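You operate a simulated robot arm through the tools that you are given. There is no shell and no other tool.

The job below is to be done with a simulated robot arm. You get a single attempt, and the scene is never put back.

## Task
Store the orange sample in the pocket marked late, turned to the red pointer, and brake the table again.
Fine: the cans stay in their pockets. Set down upright: what you pick out.

It is judged by the outcome, as a careful person would: the job done as asked, and still so three seconds after it is handed in. It fails if anything else is knocked over, pushed out of place, dropped, spilled or broken.

## Robot
A 6-joint arm with a fingered hand, fixed in place. Base frame: the origin is on the floor under the middle of its stand, x ahead of it, y to its left, z up. Readings come in m, degrees, newtons and seconds.
With the tool pointing down near the work surface it reaches from about 0.26 to 0.7 m from the base axis. Its first joint turns from -166.0 to 166.0 degrees. Payload 4 kg.
The tool frame sits at the grasp point between the pads (the TCP): z along the fingers, y along the line on which they close. The tips reach 0.026 m beyond it. The gripper opens to 0.148 m; its body begins 0.073 m behind the TCP. The gripper is a hand of 3 fingers: y runs from the thumb to the fingers, the wrist lies at [0, 0, -0.239] in the tool frame.
Orientation is that of the tool frame in the base frame, as a unit quaternion [w, x, y, z]. With the fingers straight down and closing along the base's y, the tool's x points along the base's -x, its y along +y and its z along -z.

## Interface
- The arm moves only by the tool drive_tool. Its argument "series" is a list that holds one entry, the list of rows, each a list of 6 numbers: the shift along the tool's x, y, z in units of 30 mm (1.0 is 30 mm), then the turn, a rotation vector about the tool's x, y, z in units of 8 degrees (1.0 is 8 degrees). In form: [[[tx, ty, tz, wx, wy, wz], ...]]. A call has 1 to 20 rows; each row shifts and turns the commanded pose from where the row before left it, along the tool's axes as they then stand. A call with a number of a shift or a turn outside -1 to 1 is refused whole. Rows are played at 5 a second. More than 0.05 m and 8.6 degrees between two rows, and nothing of the call is played. Where a pose cannot be reached the arm comes as near as it can. A force on the tool above 40 N (or 10 N above the force at the start of the call, whichever is more), or a blocked arm, ends the call early, and 0.2 s more pass. In this call time passes only in rows, and 0.2 s behind the last. The reply holds the time, the measured pose of the TCP, the force on the tool along the base axes, the opening and the grip force, in the units named above and with some noise, with the torque about the TCP (base axes, N m) and any sound that the robot's microphone picked up.
- Cameras (640 x 400 px; columns grow to the right, rows downward): "scene" is fixed at [0.4111, 0.6364, 1.632]; the picture's right is [-1.00, -0.08, 0.00], its down [-0.04, 0.55, -0.83] and it looks along [0.07, -0.83, -0.55] (base axes); focal length 310 px, centre (320, 200). "wrist" rides on the gripper at [0.068, -0.039, -0.09] in the tool frame; the picture's right is [0.50, 0.87, 0.00], its down [-0.66, 0.38, -0.65] and it looks along [-0.57, 0.33, 0.76] (tool axes); focal length 222 px, centre (320, 200). There is no depth. A picture from a camera that has moved, and an enlarged one, comes with that camera's place and axes in the base frame and with its lens. The place of the scene camera against the robot may be out by one fixed shift of up to 0.025 m in any direction.
- camera(camera): a new picture of that camera. No time passes.
- lift_body(by): moves the trunk up (or, below 0, down) by that many m; the arm rides with it, the base frame stays. It gives what a move gives, with no picture.
- set_fingers(finger1, finger2, thumb_bend): sets how far each is bent, from 0 (flat) to 100 (curled in); at 30 the hand is open as for a grip, at 70 the pads meet at the TCP. One left out holds its place. A second passes; each finger stops where it meets its share of the squeeze, and holds until it gets a number again. It is the only way to open and close the hand. It gives what a move gives, with no picture; readings hold the bend of each and the force on the fingers (four entries, about 0 where the hand has none), thumb and palm.
- close_up(camera, box): a new picture of the part [left, top, right, bottom] of that camera's present view, enlarged. No time passes.
- close_job(): hands the job in; it is judged then, once.

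Places have to be worked out from the pictures, the camera data and where the tool is seen. Open the gripper and draw the arm clear of the work before you hand the job in, unless the task says otherwise.

The tools are called after ">>>" as name(argument=value, ...) on one line, values as JSON. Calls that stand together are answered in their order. drive_tool: Moves the arm, as the interface text tells. Its arguments: {"type":"object","properties":{"series":{"type":"array","items":{"type":"array","items":{"type":"array","items":{"type":"number"}}}}},"required":["series"]} The other tools are called the same way: lift_body (by) moves the trunk up or down; set_fingers (finger1, finger2, thumb_bend) moves the fingers one by one; camera (camera) takes a picture; close_up (camera, box) takes an enlarged picture of a part of a camera's view; close_job () hands the job in.

At the start:

```text
clock: 0.0
ee_pos: [0.3283, -0.2781, 1.2495]
tcp_rot: [0.0, -0.001, 1.0, 0.0]
contact_force: [0.0, 0.0, 0.0]
ft_torque: [0.0, 0.03, -0.01]
opening: 0.1477
grasp_force: 0.1
shape: jaw
bend: [30.0, 30.0, 30.0]
finger forces: [0.0, 0.0, 0.0, 0.1, 0.0, 0.0]
trunk travel left (down, up): [-0.275, 0.042]
```

scene: 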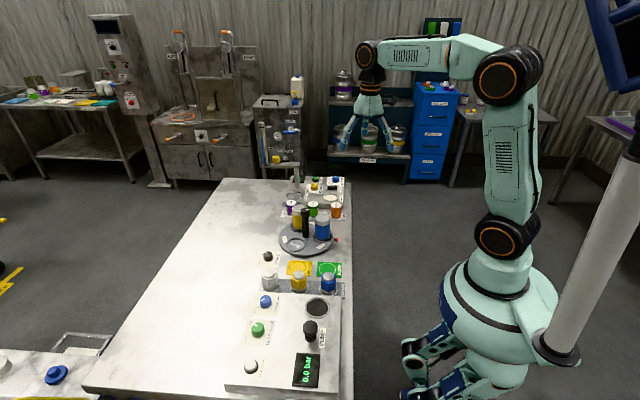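
wrist: 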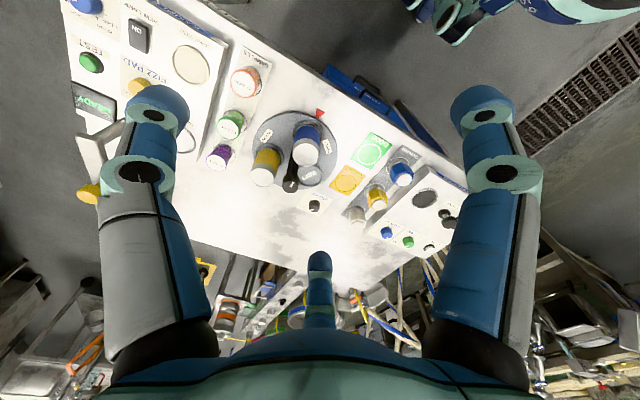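

I'll start by looking closely at the work area from both cameras before moving anything.

>>> close_up(camera="scene", box=[240, 170, 360, 250])

>>> close_up(camera="scene", box=[220, 240, 360, 395])

>>> close_up(camera="wrist", box=[190, 50, 350, 230])

>>> close_up(camera="wrist", box=[320, 110, 480, 270])

>>> close_up(camera="wrist", box=[60, 0, 280, 200])

```text
5.00 times, centred on (300, 210) of scene
camera zoom: at [0.4111, 0.6364, 1.632], right [-1.0, -0.08, 0.0], down [-0.04, 0.55, -0.83], along [0.07, -0.83, -0.55], focal length 1548 px, centre (420, 150)
```

zoom: 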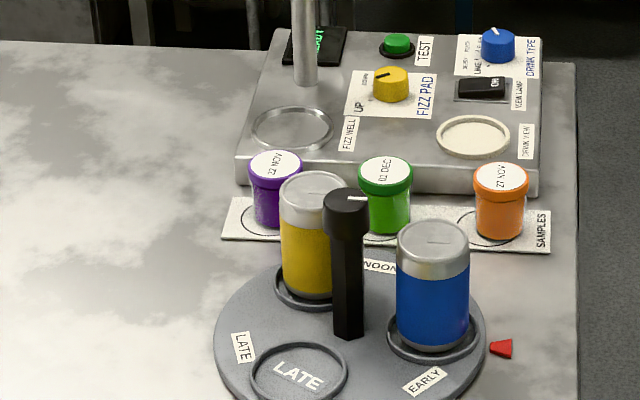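

```text
2.58 times, centred on (290, 318) of scene
camera zoom: at [0.4111, 0.6364, 1.632], right [-1.0, -0.08, 0.0], down [-0.04, 0.55, -0.83], along [0.07, -0.83, -0.55], focal length 799 px, centre (397, -103)
```

zoom: 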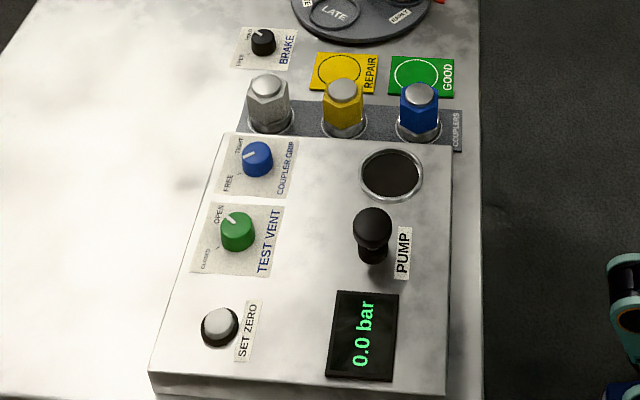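

```text
2.22 times, centred on (270, 140) of wrist
camera zoom: at [0.2594, -0.3193, 1.3394], right [-0.5, 0.87, 0.0], down [0.66, 0.38, 0.65], along [0.57, 0.33, -0.76], focal length 494 px, centre (431, 333)
```

zoom: 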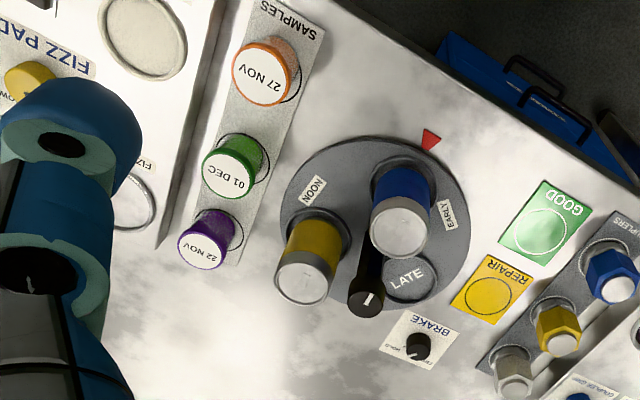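

```text
2.50 times, centred on (400, 190) of wrist
camera zoom: at [0.2594, -0.3193, 1.3394], right [-0.5, 0.87, 0.0], down [0.66, 0.38, 0.65], along [0.57, 0.33, -0.76], focal length 555 px, centre (120, 225)
```

zoom: 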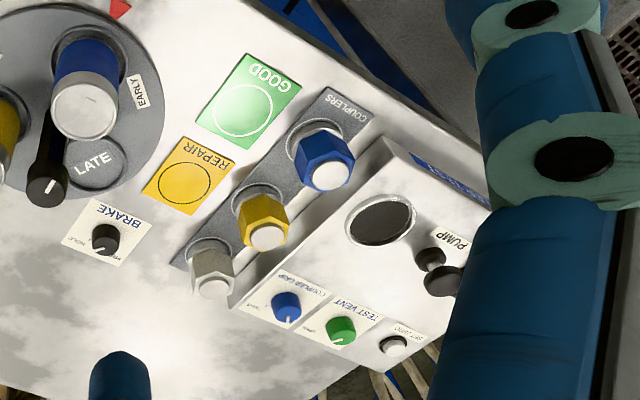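

```text
2.00 times, centred on (170, 100) of wrist
camera zoom: at [0.2594, -0.3193, 1.3394], right [-0.5, 0.87, 0.0], down [0.66, 0.38, 0.65], along [0.57, 0.33, -0.76], focal length 444 px, centre (620, 400)
```

zoom: 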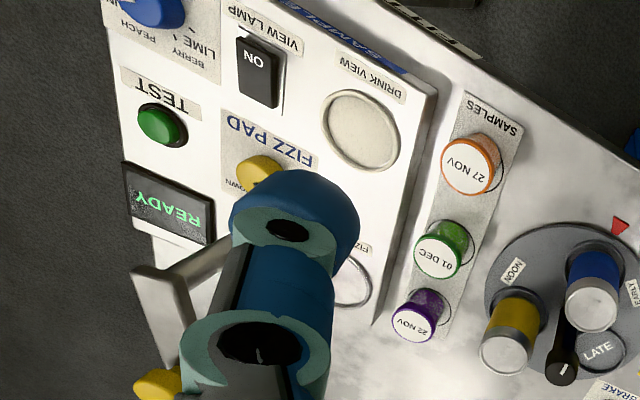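

The turntable has EARLY (blue) at the red pointer, NOON (yellow), and the empty LATE pocket, with a central black post and a brake knob nearby. I'll zoom in on the brake, the table and the samples for detail.

>>> close_up(camera="wrist", box=[295, 190, 335, 215])

>>> close_up(camera="scene", box=[250, 245, 290, 270])

>>> close_up(camera="scene", box=[270, 200, 350, 260])

>>> close_up(camera="wrist", box=[240, 100, 340, 200])

```text
16.00 times, centred on (315, 202) of wrist
camera zoom: at [0.2594, -0.3193, 1.3394], right [-0.5, 0.87, 0.0], down [0.66, 0.38, 0.65], along [0.57, 0.33, -0.76], focal length 3554 px, centre (400, 160)
```

zoom: 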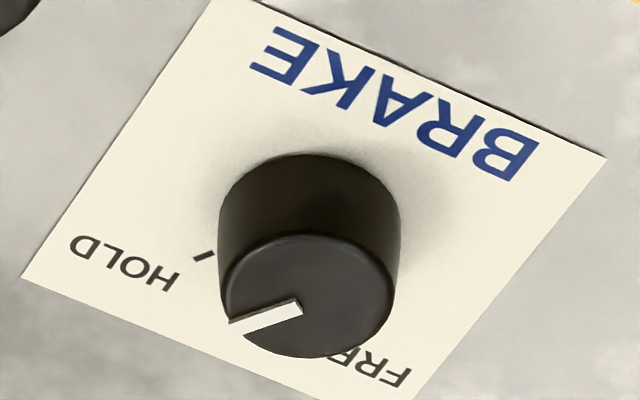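

```text
16.00 times, centred on (270, 258) of scene
camera zoom: at [0.4111, 0.6364, 1.632], right [-1.0, -0.08, 0.0], down [-0.04, 0.55, -0.83], along [0.07, -0.83, -0.55], focal length 4952 px, centre (1120, -720)
```

zoom: 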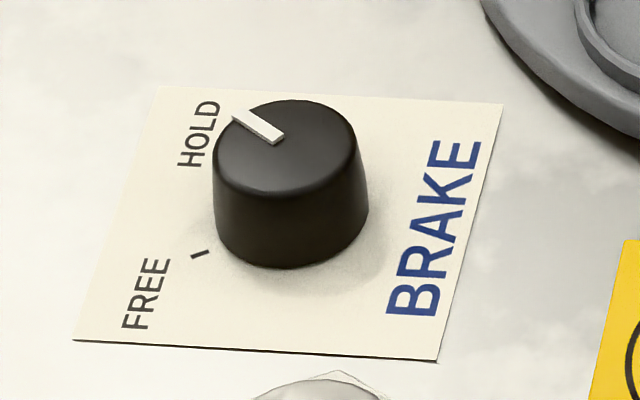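

```text
6.67 times, centred on (310, 230) of scene
camera zoom: at [0.4111, 0.6364, 1.632], right [-1.0, -0.08, 0.0], down [-0.04, 0.55, -0.83], along [0.07, -0.83, -0.55], focal length 2063 px, centre (387, 0)
```

zoom: 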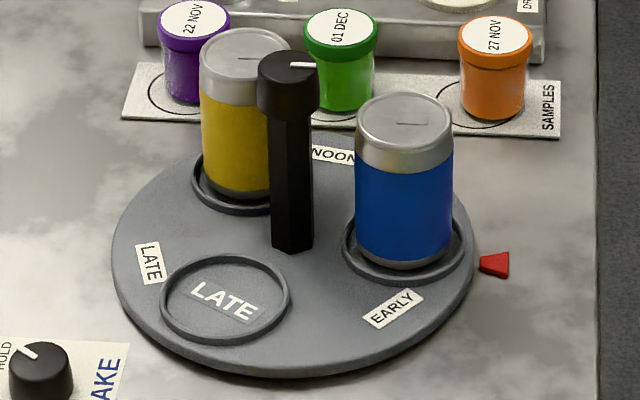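

```text
4.00 times, centred on (290, 150) of wrist
camera zoom: at [0.2594, -0.3193, 1.3394], right [-0.5, 0.87, 0.0], down [0.66, 0.38, 0.65], along [0.57, 0.33, -0.76], focal length 888 px, centre (440, 400)
```

zoom: 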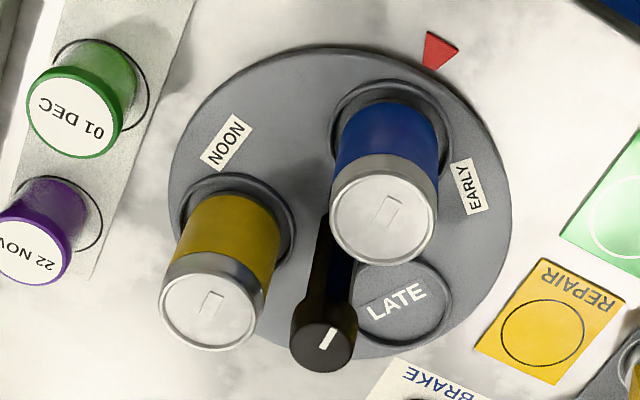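

The brake pointer is at HOLD (toward +x,−y), FREE lies about 80–90° counter-clockwise seen from above. I'll move in free air toward the table area for closer views and parallax.

>>> drive_tool(series=[[[-0.81, 0.41, 0.42, 0, 0, 0], [-0.81, 0.41, 0.42, 0, 0, 0], [-0.81, 0.41, 0.42, 0, 0, 0], [-0.81, 0.41, 0.42, 0, 0, 0], [-0.81, 0.41, 0.42, 0, 0, 0]]])

>>> camera(camera="wrist")

```text
clock: 1.2
ee_pos: [0.4505, -0.2177, 1.1862]
tcp_rot: [0.0, 0.0, 1.0, -0.001]
contact_force: [-0.4, 0.0, -0.1]
ft_torque: [0.02, 0.03, -0.03]
opening: 0.1478
grasp_force: 0.1
shape: jaw
bend: [30.0, 30.0, 30.0]
finger forces: [0.0, 0.0, 0.0, 0.0, 0.1, 0.1]
trunk travel left (down, up): [-0.275, 0.042]
```

```text
taken
camera wrist: at [0.3823, -0.2583, 1.2759], right [-0.5, 0.87, 0.0], down [0.66, 0.38, 0.65], along [0.57, 0.33, -0.76], focal length 222 px, centre (320, 200)
```

wrist: 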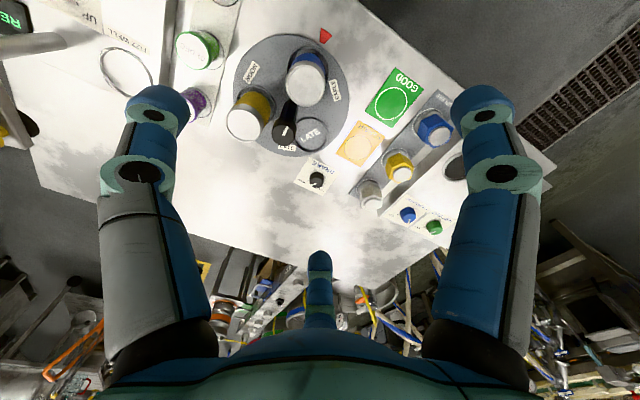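

Getting precise pixel positions from this new viewpoint for triangulation.

>>> close_up(camera="wrist", box=[220, 30, 360, 170])

>>> close_up(camera="wrist", box=[290, 150, 350, 200])

```text
2.86 times, centred on (290, 100) of wrist
camera zoom: at [0.3823, -0.2583, 1.2759], right [-0.5, 0.87, 0.0], down [0.66, 0.38, 0.65], along [0.57, 0.33, -0.76], focal length 635 px, centre (406, 486)
```

zoom: 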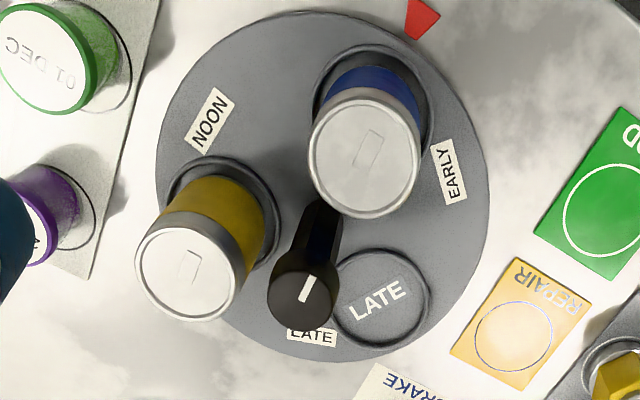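

```text
8.00 times, centred on (320, 175) of wrist
camera zoom: at [0.3823, -0.2583, 1.2759], right [-0.5, 0.87, 0.0], down [0.66, 0.38, 0.65], along [0.57, 0.33, -0.76], focal length 1777 px, centre (320, 400)
```

zoom: 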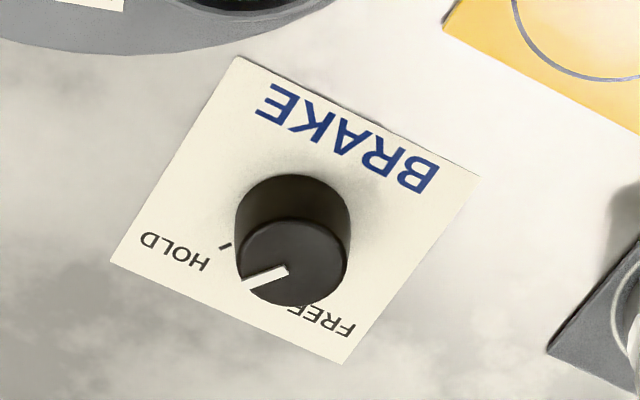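

Triangulation gives: bench top z≈0.861, brake knob at about (0.638, −0.119), top z≈0.882; turntable axis about (0.525, −0.235), post top z≈0.976, can tops z≈0.94. I'll partly close the hand in free air to learn how the fingers move.

>>> set_fingers(finger1=50, finger2=50, thumb_bend=50)

>>> camera(camera="wrist")

>>> close_up(camera="scene", box=[250, 20, 410, 140])

```text
clock: 2.2
ee_pos: [0.4494, -0.2181, 1.1855]
tcp_rot: [-0.001, -0.001, 1.0, 0.0]
contact_force: [-0.1, -0.1, -0.2]
ft_torque: [0.02, 0.0, 0.0]
opening: 0.0627
grasp_force: 0.1
shape: fingers
bend: [50.0, 50.0, 50.0]
finger forces: [0.0, 0.0, 0.0, 0.1, 0.0, 0.1]
trunk travel left (down, up): [-0.275, 0.042]
```

```text
taken
camera wrist: at [0.3813, -0.2586, 1.276], right [-0.5, 0.87, 0.0], down [0.66, 0.38, 0.65], along [0.57, 0.33, -0.76], focal length 222 px, centre (320, 200)
```

wrist: 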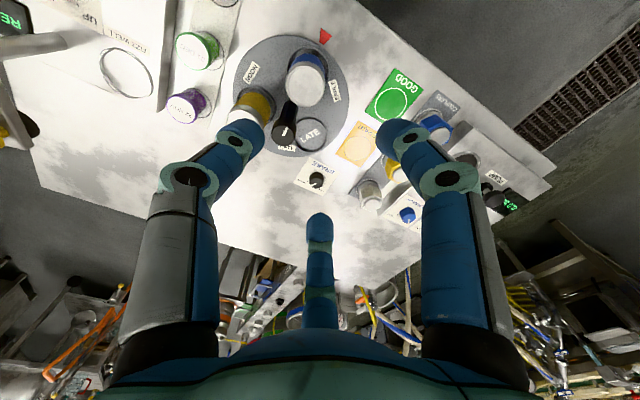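

```text
3.33 times, centred on (330, 80) of scene
camera zoom: at [0.4111, 0.6364, 1.632], right [-1.0, -0.08, 0.0], down [-0.04, 0.55, -0.83], along [0.07, -0.83, -0.55], focal length 1032 px, centre (287, 600)
```

zoom: 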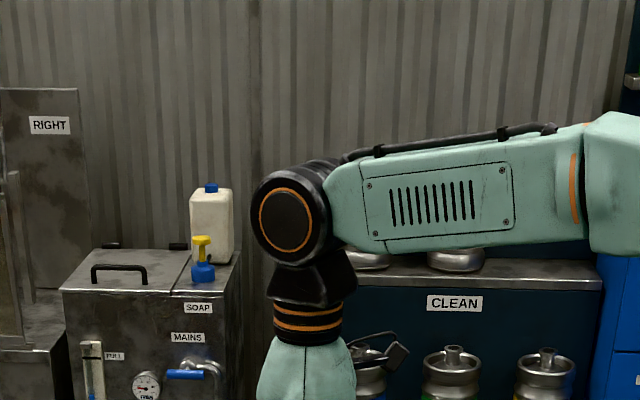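

At bend 50 the opening is 0.063 m, and the three digits sit 120° apart around the TCP. I'll close further in free air to see where the tips end up near knob size.

>>> set_fingers(finger1=62, finger2=62, thumb_bend=62)

>>> close_up(camera="wrist", box=[140, 90, 500, 330])

```text
clock: 3.2
ee_pos: [0.4499, -0.2175, 1.1859]
tcp_rot: [0.0, 0.0, 1.0, -0.001]
contact_force: [-0.3, -0.5, -0.4]
ft_torque: [0.01, 0.0, -0.01]
opening: 0.0235
grasp_force: 0.1
shape: fingers
bend: [62.0, 62.0, 62.0]
finger forces: [0.0, 0.0, 0.0, 0.0, 0.0, 0.0]
trunk travel left (down, up): [-0.275, 0.042]
```

```text
1.67 times, centred on (320, 210) of wrist
camera zoom: at [0.3813, -0.2585, 1.276], right [-0.5, 0.87, 0.0], down [0.66, 0.38, 0.65], along [0.57, 0.33, -0.76], focal length 370 px, centre (320, 183)
```

zoom: 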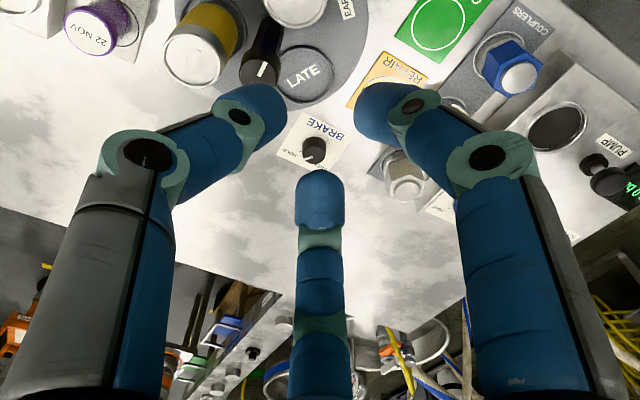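

The tips at this bend reach roughly 0.026–0.03 m past the TCP with an inward tilt, so I'll grip the brake knob with fingertips at TCP z≈0.893. Now I open to bend 46 and travel above the knob.

>>> set_fingers(finger1=46, finger2=46, thumb_bend=46)

>>> drive_tool(series=[[[-0.78, 0.41, 0.4, 0, 0, 0], [-0.78, 0.41, 0.4, 0, 0, 0], [-0.78, 0.41, 0.4, 0, 0, 0], [-0.78, 0.41, 0.4, 0, 0, 0], [-0.78, 0.41, 0.4, 0, 0, 0], [-0.78, 0.41, 0.4, 0, 0, 0], [-0.78, 0.41, 0.4, 0, 0, 0], [-0.78, 0.41, 0.4, 0, 0, 0], [0, 0, 0.8, 0, 0, 0], [0, 0, 0.8, 0, 0, 0], [0, 0, 0.8, 0, 0, 0], [0, 0, 0.8, 0, 0, 0]]])

>>> camera(camera="wrist")

```text
clock: 4.2
ee_pos: [0.4491, -0.2182, 1.1848]
tcp_rot: [0.001, 0.0, 1.0, 0.0]
contact_force: [-0.3, 0.4, 0.0]
ft_torque: [-0.01, 0.03, 0.0]
opening: 0.0747
grasp_force: 0.0
shape: fingers
bend: [46.0, 46.0, 46.0]
finger forces: [0.1, 0.0, 0.0, 0.0, 0.0, 0.0]
trunk travel left (down, up): [-0.275, 0.042]
```

```text
clock: 6.8
ee_pos: [0.6376, -0.119, 0.995]
tcp_rot: [-0.001, 0.0, 1.0, -0.001]
contact_force: [0.0, -0.2, -0.4]
ft_torque: [0.0, 0.05, 0.03]
opening: 0.0747
grasp_force: 0.0
shape: fingers
bend: [46.0, 46.0, 46.0]
finger forces: [0.0, 0.0, 0.0, 0.1, 0.0, 0.1]
trunk travel left (down, up): [-0.275, 0.042]
```

```text
taken
camera wrist: at [0.5688, -0.1595, 1.0843], right [-0.5, 0.87, 0.0], down [0.66, 0.38, 0.65], along [0.57, 0.33, -0.76], focal length 222 px, centre (320, 200)
```

wrist: 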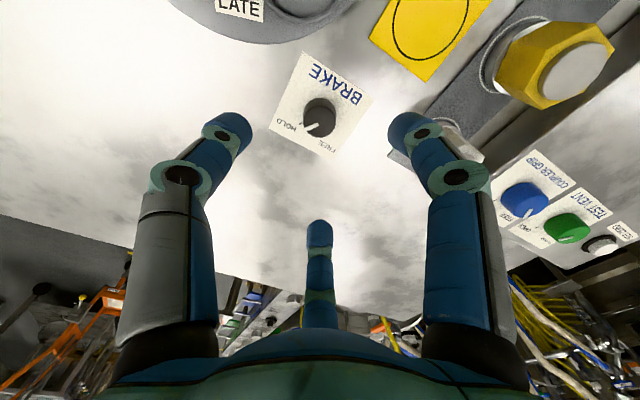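

Knob appears almost directly under the TCP. Zooming in to refine its centre and the tick marks.

>>> close_up(camera="wrist", box=[260, 45, 380, 165])

>>> close_up(camera="scene", box=[200, 180, 360, 290])

```text
3.33 times, centred on (320, 105) of wrist
camera zoom: at [0.5688, -0.1595, 1.0843], right [-0.5, 0.87, 0.0], down [0.66, 0.38, 0.65], along [0.57, 0.33, -0.76], focal length 740 px, centre (320, 517)
```

zoom: 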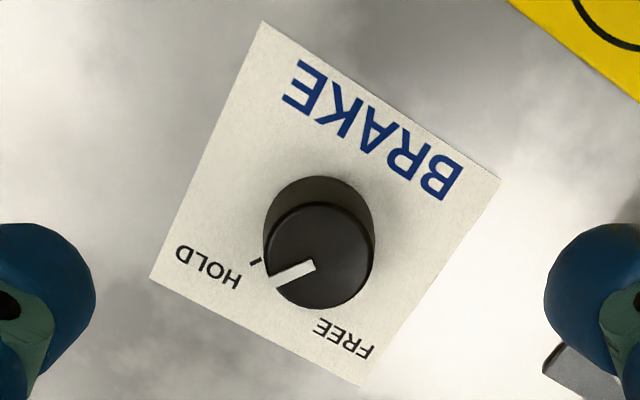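

```text
3.64 times, centred on (280, 235) of scene
camera zoom: at [0.4111, 0.6364, 1.632], right [-1.0, -0.08, 0.0], down [-0.04, 0.55, -0.83], along [0.07, -0.83, -0.55], focal length 1126 px, centre (466, 73)
```

zoom: 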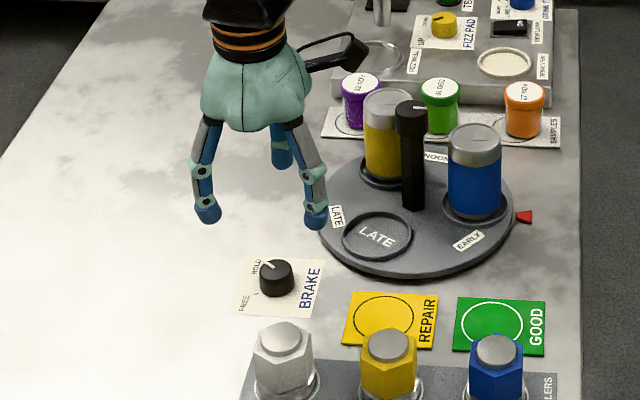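

Knob centre confirmed at (0.638, −0.119); pointer and HOLD tick both at about −33°, FREE symmetric at about +33°, so the knob needs about +67° yaw. Descending over it with the fingers around the knob.

>>> drive_tool(series=[[[0, 0, 0.8, 0, 0, 0], [0, 0, 0.8, 0, 0, 0], [0, 0, 0.6, 0, 0, 0], [0, 0, 0.5, 0, 0, 0], [0, 0, 0.4, 0, 0, 0]]])

>>> camera(camera="wrist")

>>> close_up(camera="scene", box=[230, 210, 310, 270])

```text
clock: 8.0
ee_pos: [0.6368, -0.119, 0.9014]
tcp_rot: [0.0, 0.0, 1.0, 0.0]
contact_force: [0.2, 0.6, 0.4]
ft_torque: [0.02, 0.0, 0.02]
opening: 0.0749
grasp_force: 0.1
shape: fingers
bend: [46.0, 46.0, 46.0]
finger forces: [0.0, 0.1, 0.0, 0.1, 0.0, 0.0]
trunk travel left (down, up): [-0.275, 0.042]
```

```text
taken
camera wrist: at [0.5682, -0.1591, 0.9911], right [-0.5, 0.87, 0.0], down [0.66, 0.38, 0.65], along [0.57, 0.33, -0.76], focal length 222 px, centre (320, 200)
```

wrist: 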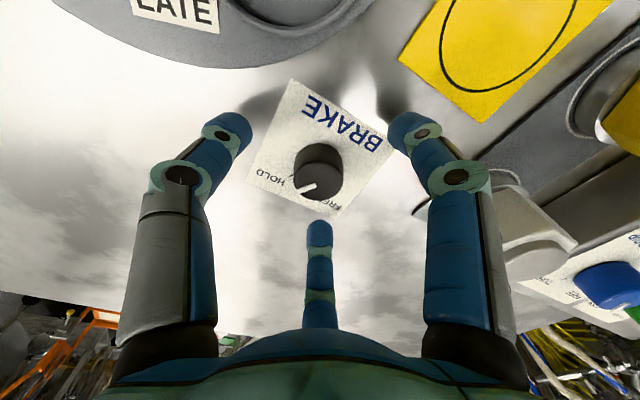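

```text
6.67 times, centred on (270, 240) of scene
camera zoom: at [0.4111, 0.6364, 1.632], right [-1.0, -0.08, 0.0], down [-0.04, 0.55, -0.83], along [0.07, -0.83, -0.55], focal length 2063 px, centre (653, -67)
```

zoom: 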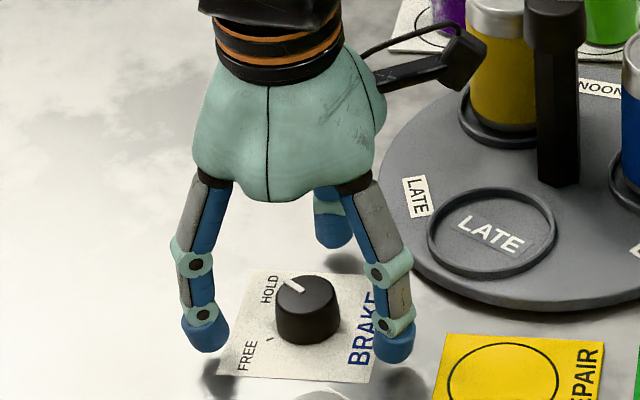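

No contact yet; I'll lower another 8 mm and close on the knob.

>>> drive_tool(series=[[[0, 0, 0.15, 0, 0, 0], [0, 0, 0.12, 0, 0, 0]]])

>>> set_fingers(finger1=56, finger2=56, thumb_bend=56)

>>> close_up(camera="wrist", box=[180, 70, 460, 250])

```text
clock: 8.6
ee_pos: [0.6377, -0.1182, 0.8929]
tcp_rot: [0.001, 0.0, 1.0, 0.0]
contact_force: [-0.3, 0.0, 1.1]
ft_torque: [0.03, 0.0, 0.04]
opening: 0.0747
grasp_force: 0.2
shape: fingers
bend: [46.0, 46.0, 46.0]
finger forces: [0.3, 0.0, 0.1, 0.0, 0.0, 0.0]
trunk travel left (down, up): [-0.275, 0.042]
```

```text
clock: 9.6
ee_pos: [0.6373, -0.1188, 0.896]
tcp_rot: [0.0, 0.0, 1.0, 0.0]
contact_force: [-1.1, 0.4, 4.0]
ft_torque: [0.07, 0.07, -0.01]
opening: 0.0436
grasp_force: 2.2
shape: fingers
bend: [56.0, 56.0, 56.0]
finger forces: [2.2, 0.7, 0.0, 0.0, 0.0, 0.0]
trunk travel left (down, up): [-0.275, 0.042]
```

```text
2.22 times, centred on (320, 160) of wrist
camera zoom: at [0.5683, -0.159, 0.9837], right [-0.5, 0.87, 0.0], down [0.65, 0.38, 0.65], along [0.57, 0.33, -0.76], focal length 494 px, centre (320, 289)
```

zoom: 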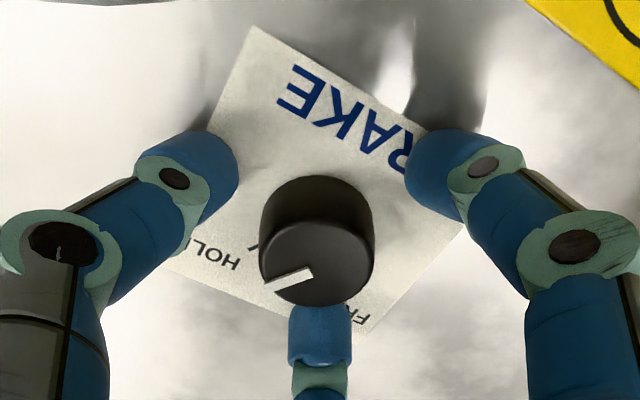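

The tips brush the bench (about 4 N up), so I raise about 4 mm and then continue closing on the knob.

>>> drive_tool(series=[[[0, 0, -0.15, 0, 0, 0]]])

>>> set_fingers(finger1=66, finger2=66, thumb_bend=66)

>>> close_up(camera="wrist", box=[180, 70, 460, 250])

>>> close_up(camera="scene", box=[230, 220, 310, 280])

```text
clock: 10.0
ee_pos: [0.6374, -0.1192, 0.8973]
tcp_rot: [0.0, 0.0, 1.0, 0.0]
contact_force: [0.4, 0.5, 0.7]
ft_torque: [-0.01, 0.01, 0.0]
opening: 0.0429
grasp_force: 0.0
shape: fingers
bend: [56.0, 56.0, 56.0]
finger forces: [0.1, 0.0, 0.0, 0.0, 0.0, 0.1]
trunk travel left (down, up): [-0.275, 0.042]
```

```text
clock: 11.0
ee_pos: [0.6376, -0.1192, 0.898]
tcp_rot: [0.001, 0.0, 1.0, -0.001]
contact_force: [-0.2, -0.8, -0.3]
ft_torque: [-0.01, -0.01, -0.02]
opening: 0.0202
grasp_force: 5.1
shape: fingers
bend: [63.0, 61.0, 64.0]
finger forces: [2.5, 4.2, 0.0, 0.0, 4.1, 0.0]
trunk travel left (down, up): [-0.275, 0.042]
```

```text
2.22 times, centred on (320, 160) of wrist
camera zoom: at [0.569, -0.1592, 0.9874], right [-0.5, 0.87, 0.0], down [0.66, 0.38, 0.65], along [0.57, 0.33, -0.76], focal length 494 px, centre (320, 289)
```

zoom: 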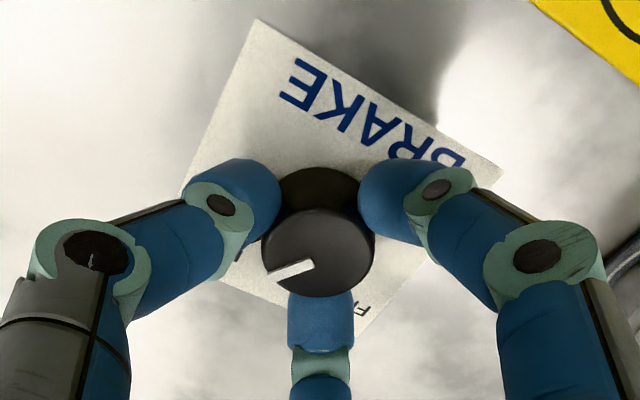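

```text
6.67 times, centred on (270, 250) of scene
camera zoom: at [0.4111, 0.6364, 1.632], right [-1.0, -0.08, 0.0], down [-0.04, 0.55, -0.83], along [0.07, -0.83, -0.55], focal length 2063 px, centre (653, -133)
```

zoom: 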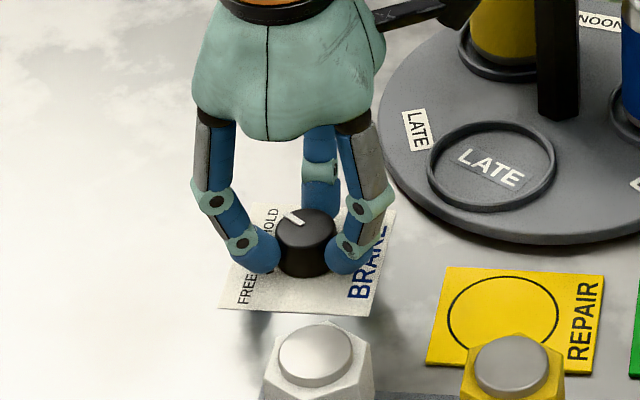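

All three digits hold the knob with about 4 N each. Now I twist counter-clockwise seen from above (negative tool-z), half way first to check it follows.

>>> drive_tool(series=[[[0, 0, 0, 0, 0, -0.6], [0, 0, 0, 0, 0, -0.6], [0, 0, 0, 0, 0, -0.6], [0, 0, 0, 0, 0, -0.6], [0, 0, 0, 0, 0, -0.6]]])

>>> close_up(camera="wrist", box=[180, 70, 460, 250])

>>> close_up(camera="scene", box=[230, 220, 310, 280])

```text
clock: 12.2
ee_pos: [0.6373, -0.1192, 0.8976]
tcp_rot: [0.0, -0.209, 0.978, 0.0]
contact_force: [2.2, -2.2, -3.9]
ft_torque: [-0.01, -0.05, -0.03]
opening: 0.0205
grasp_force: 5.1
shape: fingers
bend: [63.0, 61.0, 63.0]
finger forces: [2.0, 3.7, 0.0, 0.1, 4.7, 0.0]
trunk travel left (down, up): [-0.275, 0.042]
```

```text
2.22 times, centred on (320, 160) of wrist
camera zoom: at [0.5909, -0.1839, 0.988], right [-0.81, 0.59, 0.0], down [0.44, 0.61, 0.65], along [0.38, 0.53, -0.76], focal length 494 px, centre (320, 289)
```

zoom: 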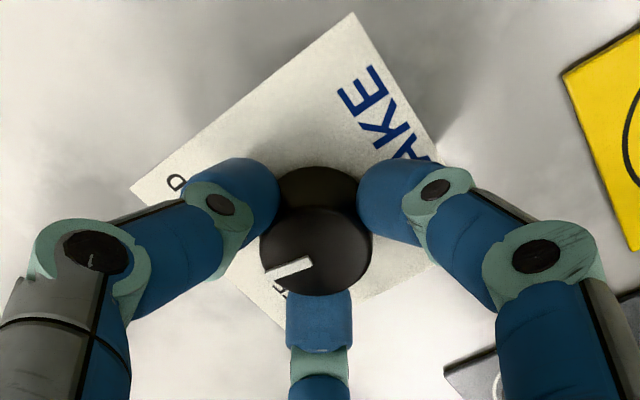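

```text
6.67 times, centred on (270, 250) of scene
camera zoom: at [0.4111, 0.6364, 1.632], right [-1.0, -0.08, 0.0], down [-0.04, 0.55, -0.83], along [0.07, -0.83, -0.55], focal length 2063 px, centre (653, -133)
```

zoom: 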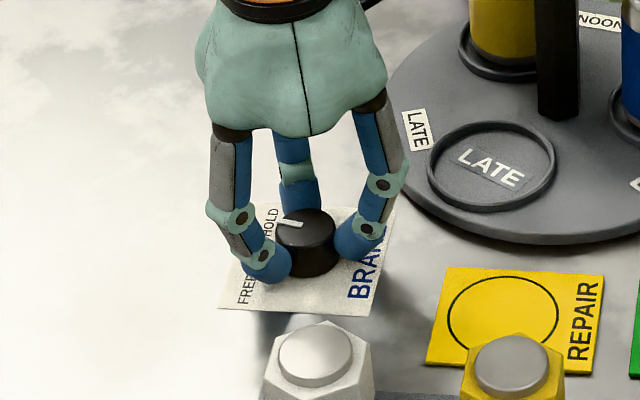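

The knob turns with the hand (24° done). Continuing about 43° more to FREE.

>>> drive_tool(series=[[[0, 0, 0, 0, 0, -0.7], [0, 0, 0, 0, 0, -0.7], [0, 0, 0, 0, 0, -0.7], [0, 0, 0, 0, 0, -0.7], [0, 0, 0, 0, 0, -0.7], [0, 0, 0, 0, 0, -0.7], [0, 0, 0, 0, 0, -0.7], [0, 0, 0, 0, 0, -0.5]]])

>>> close_up(camera="wrist", box=[180, 70, 460, 250])

>>> close_up(camera="scene", box=[230, 220, 310, 280])

```text
clock: 14.0
ee_pos: [0.6377, -0.1194, 0.8972]
tcp_rot: [0.0, -0.555, 0.832, -0.001]
contact_force: [4.9, -3.2, 0.3]
ft_torque: [-0.11, -0.15, -0.01]
opening: 0.0207
grasp_force: 6.5
shape: fingers
bend: [63.0, 62.0, 63.0]
finger forces: [1.8, 2.8, 0.1, 0.0, 7.2, 0.0]
trunk travel left (down, up): [-0.275, 0.042]
```

```text
2.22 times, centred on (320, 160) of wrist
camera zoom: at [0.6464, -0.198, 0.9879], right [-0.99, -0.13, 0.0], down [-0.1, 0.75, 0.65], along [-0.08, 0.65, -0.76], focal length 494 px, centre (320, 289)
```

zoom: 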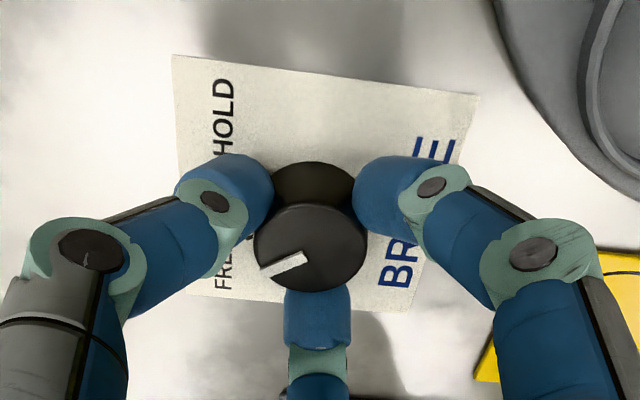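

```text
6.67 times, centred on (270, 250) of scene
camera zoom: at [0.4111, 0.6364, 1.632], right [-1.0, -0.08, 0.0], down [-0.04, 0.55, -0.83], along [0.07, -0.83, -0.55], focal length 2063 px, centre (653, -133)
```

zoom: 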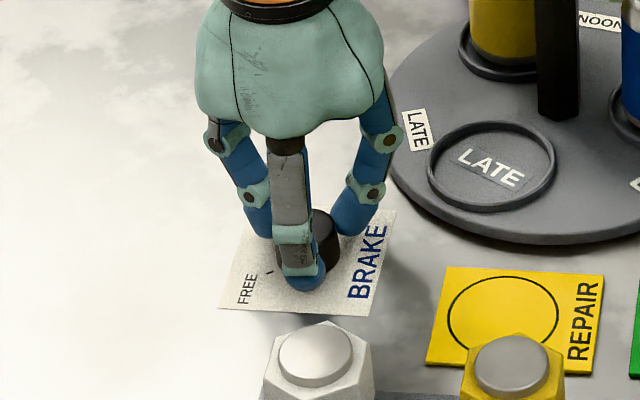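

Turned 67°. I'll open the hand and check the pointer against the FREE tick.

>>> set_fingers(finger1=46, finger2=46, thumb_bend=46)

>>> drive_tool(series=[[[0, 0, -0.7, 0, 0, 0], [0, 0, -0.9, 0, 0, 0], [0, 0, -0.9, 0, 0, 0], [0, 0, -0.9, 0, 0, 0]]])

>>> close_up(camera="wrist", box=[240, 45, 400, 165])

>>> close_up(camera="scene", box=[230, 220, 310, 280])

```text
clock: 15.0
ee_pos: [0.6367, -0.1184, 0.8982]
tcp_rot: [0.0, -0.553, 0.833, 0.0]
contact_force: [0.4, 0.0, -1.1]
ft_torque: [0.01, 0.04, 0.01]
opening: 0.0749
grasp_force: 0.0
shape: fingers
bend: [46.0, 46.0, 46.0]
finger forces: [0.0, 0.1, 0.0, 0.0, 0.0, 0.0]
trunk travel left (down, up): [-0.275, 0.042]
```

```text
clock: 16.0
ee_pos: [0.6365, -0.1191, 1.0001]
tcp_rot: [0.0, -0.553, 0.833, -0.001]
contact_force: [-1.1, 0.1, 0.7]
ft_torque: [0.02, -0.03, -0.01]
opening: 0.0746
grasp_force: 0.0
shape: fingers
bend: [46.0, 46.0, 46.0]
finger forces: [0.0, 0.1, 0.1, 0.0, 0.1, 0.0]
trunk travel left (down, up): [-0.275, 0.042]
```

```text
3.33 times, centred on (320, 105) of wrist
camera zoom: at [0.645, -0.1981, 1.0906], right [-0.99, -0.12, 0.0], down [-0.09, 0.75, 0.65], along [-0.08, 0.65, -0.76], focal length 740 px, centre (320, 517)
```

zoom: 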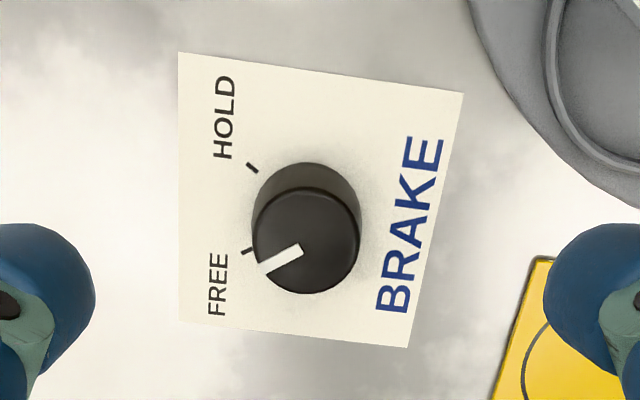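

```text
6.67 times, centred on (270, 250) of scene
camera zoom: at [0.4111, 0.6364, 1.632], right [-1.0, -0.08, 0.0], down [-0.04, 0.55, -0.83], along [0.07, -0.83, -0.55], focal length 2063 px, centre (653, -133)
```

zoom: 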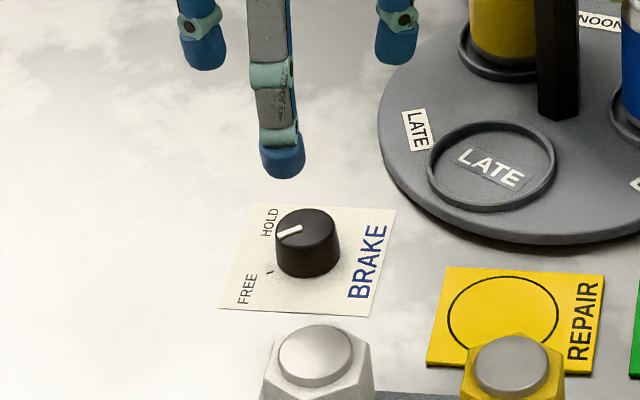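

The pointer now sits on the FREE tick (~32.5°). Next, the turntable: I raise, turn the hand to yaw −30° so that the digits fall in the gaps between the cans, and move over the post at about (0.526, −0.235).

>>> drive_tool(series=[[[0, 0, -0.9, 0, 0, 0], [0, 0, -0.9, 0, 0, 0.5], [0, 0, 0, 0, 0, 0.97], [0, 0, 0, 0, 0, 0.97], [0, 0, 0, 0, 0, 0.97], [0, 0, 0, 0, 0, 0.97], [0, 0, 0, 0, 0, 0.97], [0, 0, 0, 0, 0, 0.97], [0, 0, 0, 0, 0, 0.97], [0, 0, 0, 0, 0, 0.97], [0, 0, 0, 0, 0, 0.97], [0, 0, 0, 0, 0, 0.97], [0, 0, 0, 0, 0, 0.97], [0, 0, 0, 0, 0, 0.97]]])

>>> drive_tool(series=[[[0.21, -0.865, 0, 0, 0, 0], [0.21, -0.865, 0, 0, 0, 0], [0.21, -0.865, 0, 0, 0, 0], [0.21, -0.865, 0, 0, 0, 0], [0.21, -0.865, 0, 0, 0, 0], [0.21, -0.865, 0, 0, 0, 0]]])

>>> camera(camera="wrist")

```text
clock: 19.0
ee_pos: [0.6373, -0.1199, 1.0547]
tcp_rot: [0.0, 0.26, 0.966, 0.0]
contact_force: [0.6, 1.9, -0.7]
ft_torque: [0.01, 0.0, -0.01]
opening: 0.0745
grasp_force: 0.1
shape: fingers
bend: [46.0, 46.0, 46.0]
finger forces: [0.1, 0.0, 0.0, 0.1, 0.1, 0.0]
trunk travel left (down, up): [-0.275, 0.042]
```

```text
clock: 20.4
ee_pos: [0.5268, -0.2358, 1.0551]
tcp_rot: [0.0, 0.258, 0.966, 0.0]
contact_force: [0.4, 0.0, 0.0]
ft_torque: [0.04, -0.01, 0.01]
opening: 0.0747
grasp_force: 0.0
shape: fingers
bend: [46.0, 46.0, 46.0]
finger forces: [0.0, 0.1, 0.0, 0.0, 0.0, 0.0]
trunk travel left (down, up): [-0.275, 0.042]
```

```text
taken
camera wrist: at [0.4476, -0.2369, 1.1444], right [0.0, 1.0, 0.0], down [0.76, 0.0, 0.65], along [0.65, 0.0, -0.76], focal length 222 px, centre (320, 200)
```

wrist: 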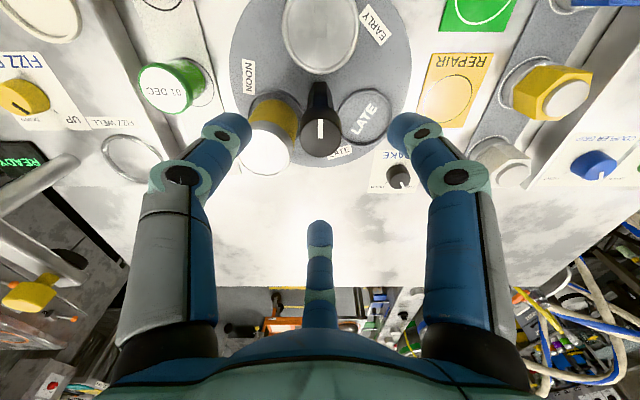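

The view is aligned with the base axes. Zooming for an accurate post centre.

>>> close_up(camera="wrist", box=[220, 0, 420, 170])

>>> close_up(camera="wrist", box=[280, 80, 360, 170])

```text
2.35 times, centred on (320, 85) of wrist
camera zoom: at [0.4476, -0.2369, 1.1444], right [0.0, 1.0, 0.0], down [0.76, 0.0, 0.65], along [0.65, 0.0, -0.76], focal length 523 px, centre (320, 471)
```

zoom: 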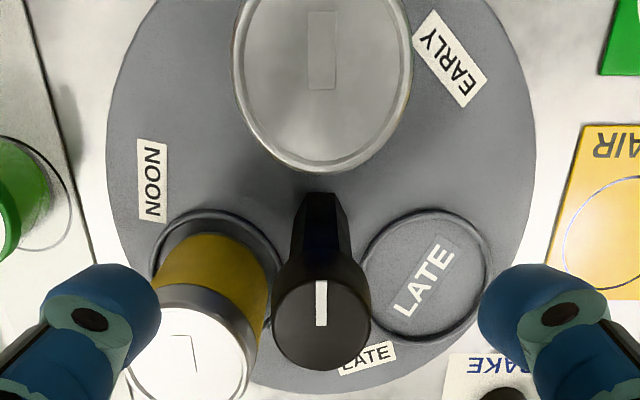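

```text
4.44 times, centred on (320, 125) of wrist
camera zoom: at [0.4476, -0.2369, 1.1444], right [0.0, 1.0, 0.0], down [0.76, 0.0, 0.65], along [0.65, 0.0, -0.76], focal length 987 px, centre (320, 533)
```

zoom: 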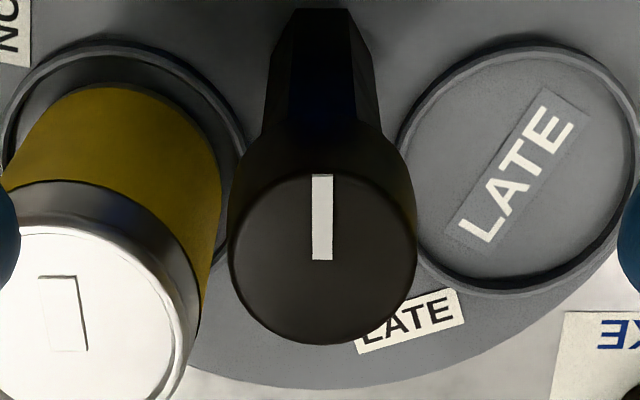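

Combining views, the post axis is at about (0.519, −0.2365) with its top near z≈0.99. I shift there and descend so the pads surround the cap (TCP ≈0.98).

>>> drive_tool(series=[[[0.213, -0.15, 0, 0, 0, 0], [0, 0, 0.8, 0, 0, 0], [0, 0, 0.8, 0, 0, 0], [0, 0, 0.6, 0, 0, 0]]])

>>> camera(camera="wrist")

>>> close_up(camera="scene", box=[260, 170, 350, 260])

```text
clock: 21.4
ee_pos: [0.5189, -0.2361, 0.9876]
tcp_rot: [0.0, 0.259, 0.966, 0.0]
contact_force: [0.5, -0.3, 0.7]
ft_torque: [-0.02, 0.01, 0.05]
opening: 0.0751
grasp_force: 0.0
shape: fingers
bend: [46.0, 46.0, 46.0]
finger forces: [0.0, 0.0, 0.0, 0.0, 0.0, 0.0]
trunk travel left (down, up): [-0.275, 0.042]
```

```text
taken
camera wrist: at [0.4395, -0.2369, 1.0777], right [0.0, 1.0, 0.0], down [0.76, 0.0, 0.65], along [0.65, 0.0, -0.76], focal length 222 px, centre (320, 200)
```

wrist: 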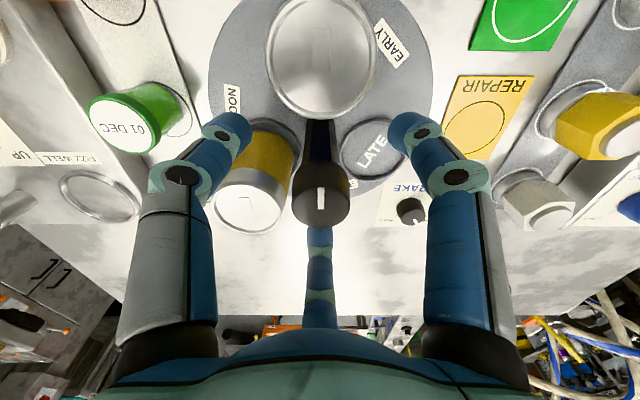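

```text
4.44 times, centred on (305, 215) of scene
camera zoom: at [0.4111, 0.6364, 1.632], right [-1.0, -0.08, 0.0], down [-0.04, 0.55, -0.83], along [0.07, -0.83, -0.55], focal length 1376 px, centre (387, 133)
```

zoom: 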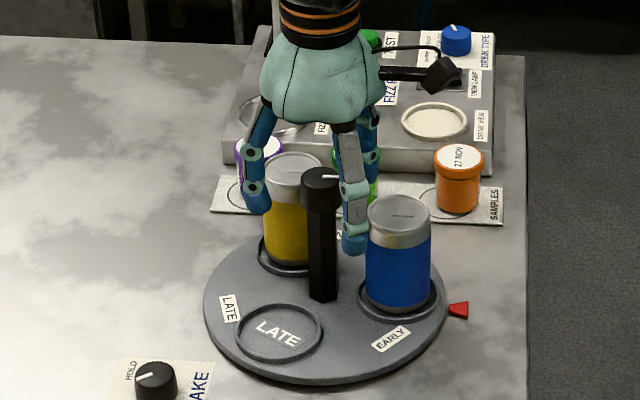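

I want to verify centring around the post before closing; zooming on both views.

>>> close_up(camera="wrist", box=[200, 90, 440, 260])

>>> close_up(camera="scene", box=[275, 180, 335, 240])

```text
2.35 times, centred on (320, 175) of wrist
camera zoom: at [0.4395, -0.2369, 1.0777], right [0.0, 1.0, 0.0], down [0.76, 0.0, 0.65], along [0.65, 0.0, -0.76], focal length 523 px, centre (320, 259)
```

zoom: 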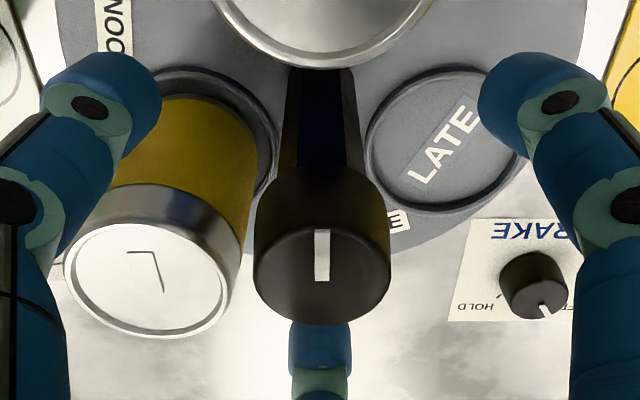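

```text
6.67 times, centred on (305, 210) of scene
camera zoom: at [0.4111, 0.6364, 1.632], right [-1.0, -0.08, 0.0], down [-0.04, 0.55, -0.83], along [0.07, -0.83, -0.55], focal length 2063 px, centre (420, 133)
```

zoom: 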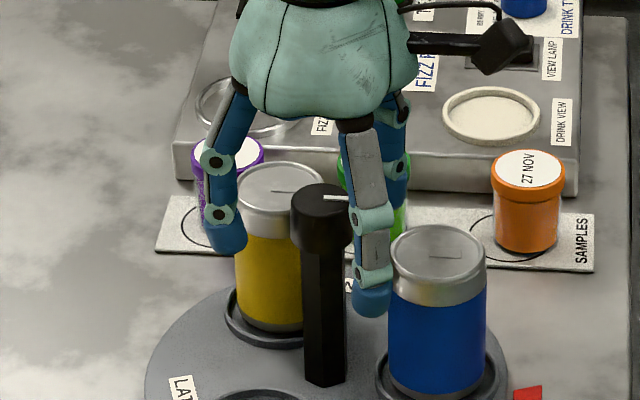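

Both views indicate the post axis is at x≈0.523 (about 4 mm further out) with its top at z≈0.982. I'll shift and lower to TCP z≈0.971, then close gently.

>>> drive_tool(series=[[[-0.115, 0.067, 0, 0, 0, 0], [0, 0, 0.3, 0, 0, 0], [0, 0, 0.25, 0, 0, 0]]])

>>> set_fingers(finger1=56, finger2=56, thumb_bend=56)

>>> camera(camera="wrist")

>>> close_up(camera="scene", box=[275, 180, 335, 240])

```text
clock: 22.2
ee_pos: [0.5217, -0.2352, 0.9705]
tcp_rot: [0.0, 0.258, 0.966, 0.0]
contact_force: [0.4, -0.2, -0.4]
ft_torque: [-0.01, 0.01, -0.01]
opening: 0.0745
grasp_force: 0.1
shape: fingers
bend: [46.0, 46.0, 46.0]
finger forces: [0.0, 0.0, 0.0, 0.0, 0.0, 0.0]
trunk travel left (down, up): [-0.275, 0.042]
```

```text
clock: 23.2
ee_pos: [0.523, -0.2361, 0.9719]
tcp_rot: [-0.001, 0.259, 0.966, 0.0]
contact_force: [1.2, 0.4, -0.1]
ft_torque: [-0.01, 0.04, 0.02]
opening: 0.0428
grasp_force: 0.1
shape: fingers
bend: [56.0, 56.0, 56.0]
finger forces: [0.1, 0.0, 0.0, 0.0, 0.0, 0.1]
trunk travel left (down, up): [-0.275, 0.042]
```

```text
taken
camera wrist: at [0.4431, -0.2371, 1.0618], right [0.0, 1.0, 0.0], down [0.76, 0.0, 0.65], along [0.65, 0.0, -0.76], focal length 222 px, centre (320, 200)
```

wrist: 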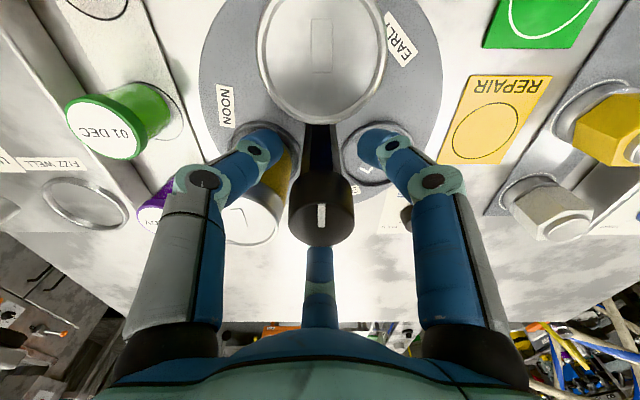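

```text
6.67 times, centred on (305, 210) of scene
camera zoom: at [0.4111, 0.6364, 1.632], right [-1.0, -0.08, 0.0], down [-0.04, 0.55, -0.83], along [0.07, -0.83, -0.55], focal length 2063 px, centre (420, 133)
```

zoom: 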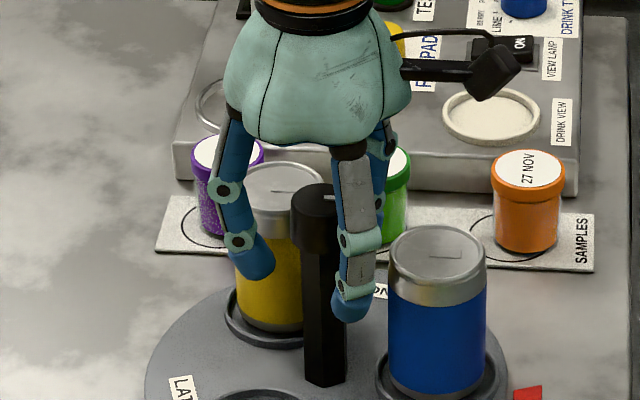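

No contact so far. With the tips tilting inward it's better to grip the cap's side itself (as worked on the brake knob), so I raise 20 mm to TCP z≈0.992, which also keeps the tips above the cans, and then close.

>>> drive_tool(series=[[[0, 0, -0.34, 0, 0, 0], [0, 0, -0.33, 0, 0, 0]]])

>>> set_fingers(finger1=68, finger2=68, thumb_bend=68)

>>> close_up(camera="wrist", box=[200, 90, 440, 260])

>>> close_up(camera="scene", box=[275, 180, 335, 240])

```text
clock: 23.8
ee_pos: [0.5218, -0.2335, 0.992]
tcp_rot: [0.002, 0.259, 0.966, 0.0]
contact_force: [-0.3, -0.4, -0.1]
ft_torque: [0.03, 0.03, -0.03]
opening: 0.0431
grasp_force: 0.0
shape: fingers
bend: [56.0, 56.0, 56.0]
finger forces: [0.0, 0.1, 0.0, 0.1, 0.0, 0.0]
trunk travel left (down, up): [-0.275, 0.042]
```

```text
clock: 24.8
ee_pos: [0.5218, -0.2353, 0.9913]
tcp_rot: [0.0, 0.26, 0.966, 0.0]
contact_force: [-1.4, -2.8, 0.1]
ft_torque: [-0.03, 0.04, 0.02]
opening: 0.0237
grasp_force: 9.2
shape: fingers
bend: [62.0, 62.0, 63.0]
finger forces: [5.0, 5.5, 0.1, 0.0, 8.2, 0.0]
trunk travel left (down, up): [-0.275, 0.042]
```

```text
2.35 times, centred on (320, 175) of wrist
camera zoom: at [0.4429, -0.2363, 1.0813], right [0.0, 1.0, 0.0], down [0.76, 0.0, 0.65], along [0.65, 0.0, -0.76], focal length 523 px, centre (320, 259)
```

zoom: 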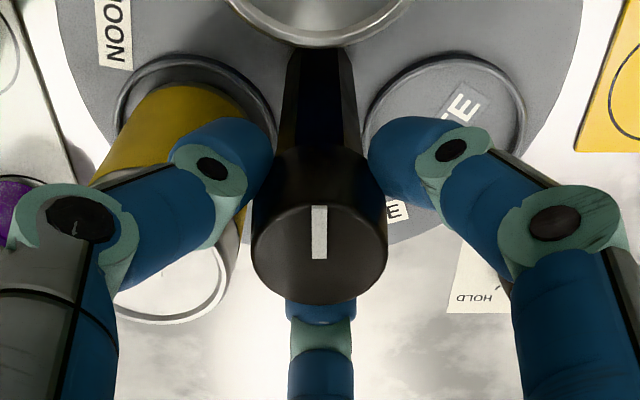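

```text
6.67 times, centred on (305, 210) of scene
camera zoom: at [0.4111, 0.6364, 1.632], right [-1.0, -0.08, 0.0], down [-0.04, 0.55, -0.83], along [0.07, -0.83, -0.55], focal length 2063 px, centre (420, 133)
```

zoom: 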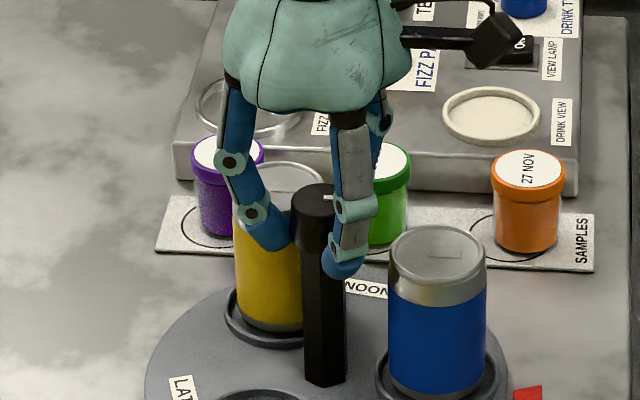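

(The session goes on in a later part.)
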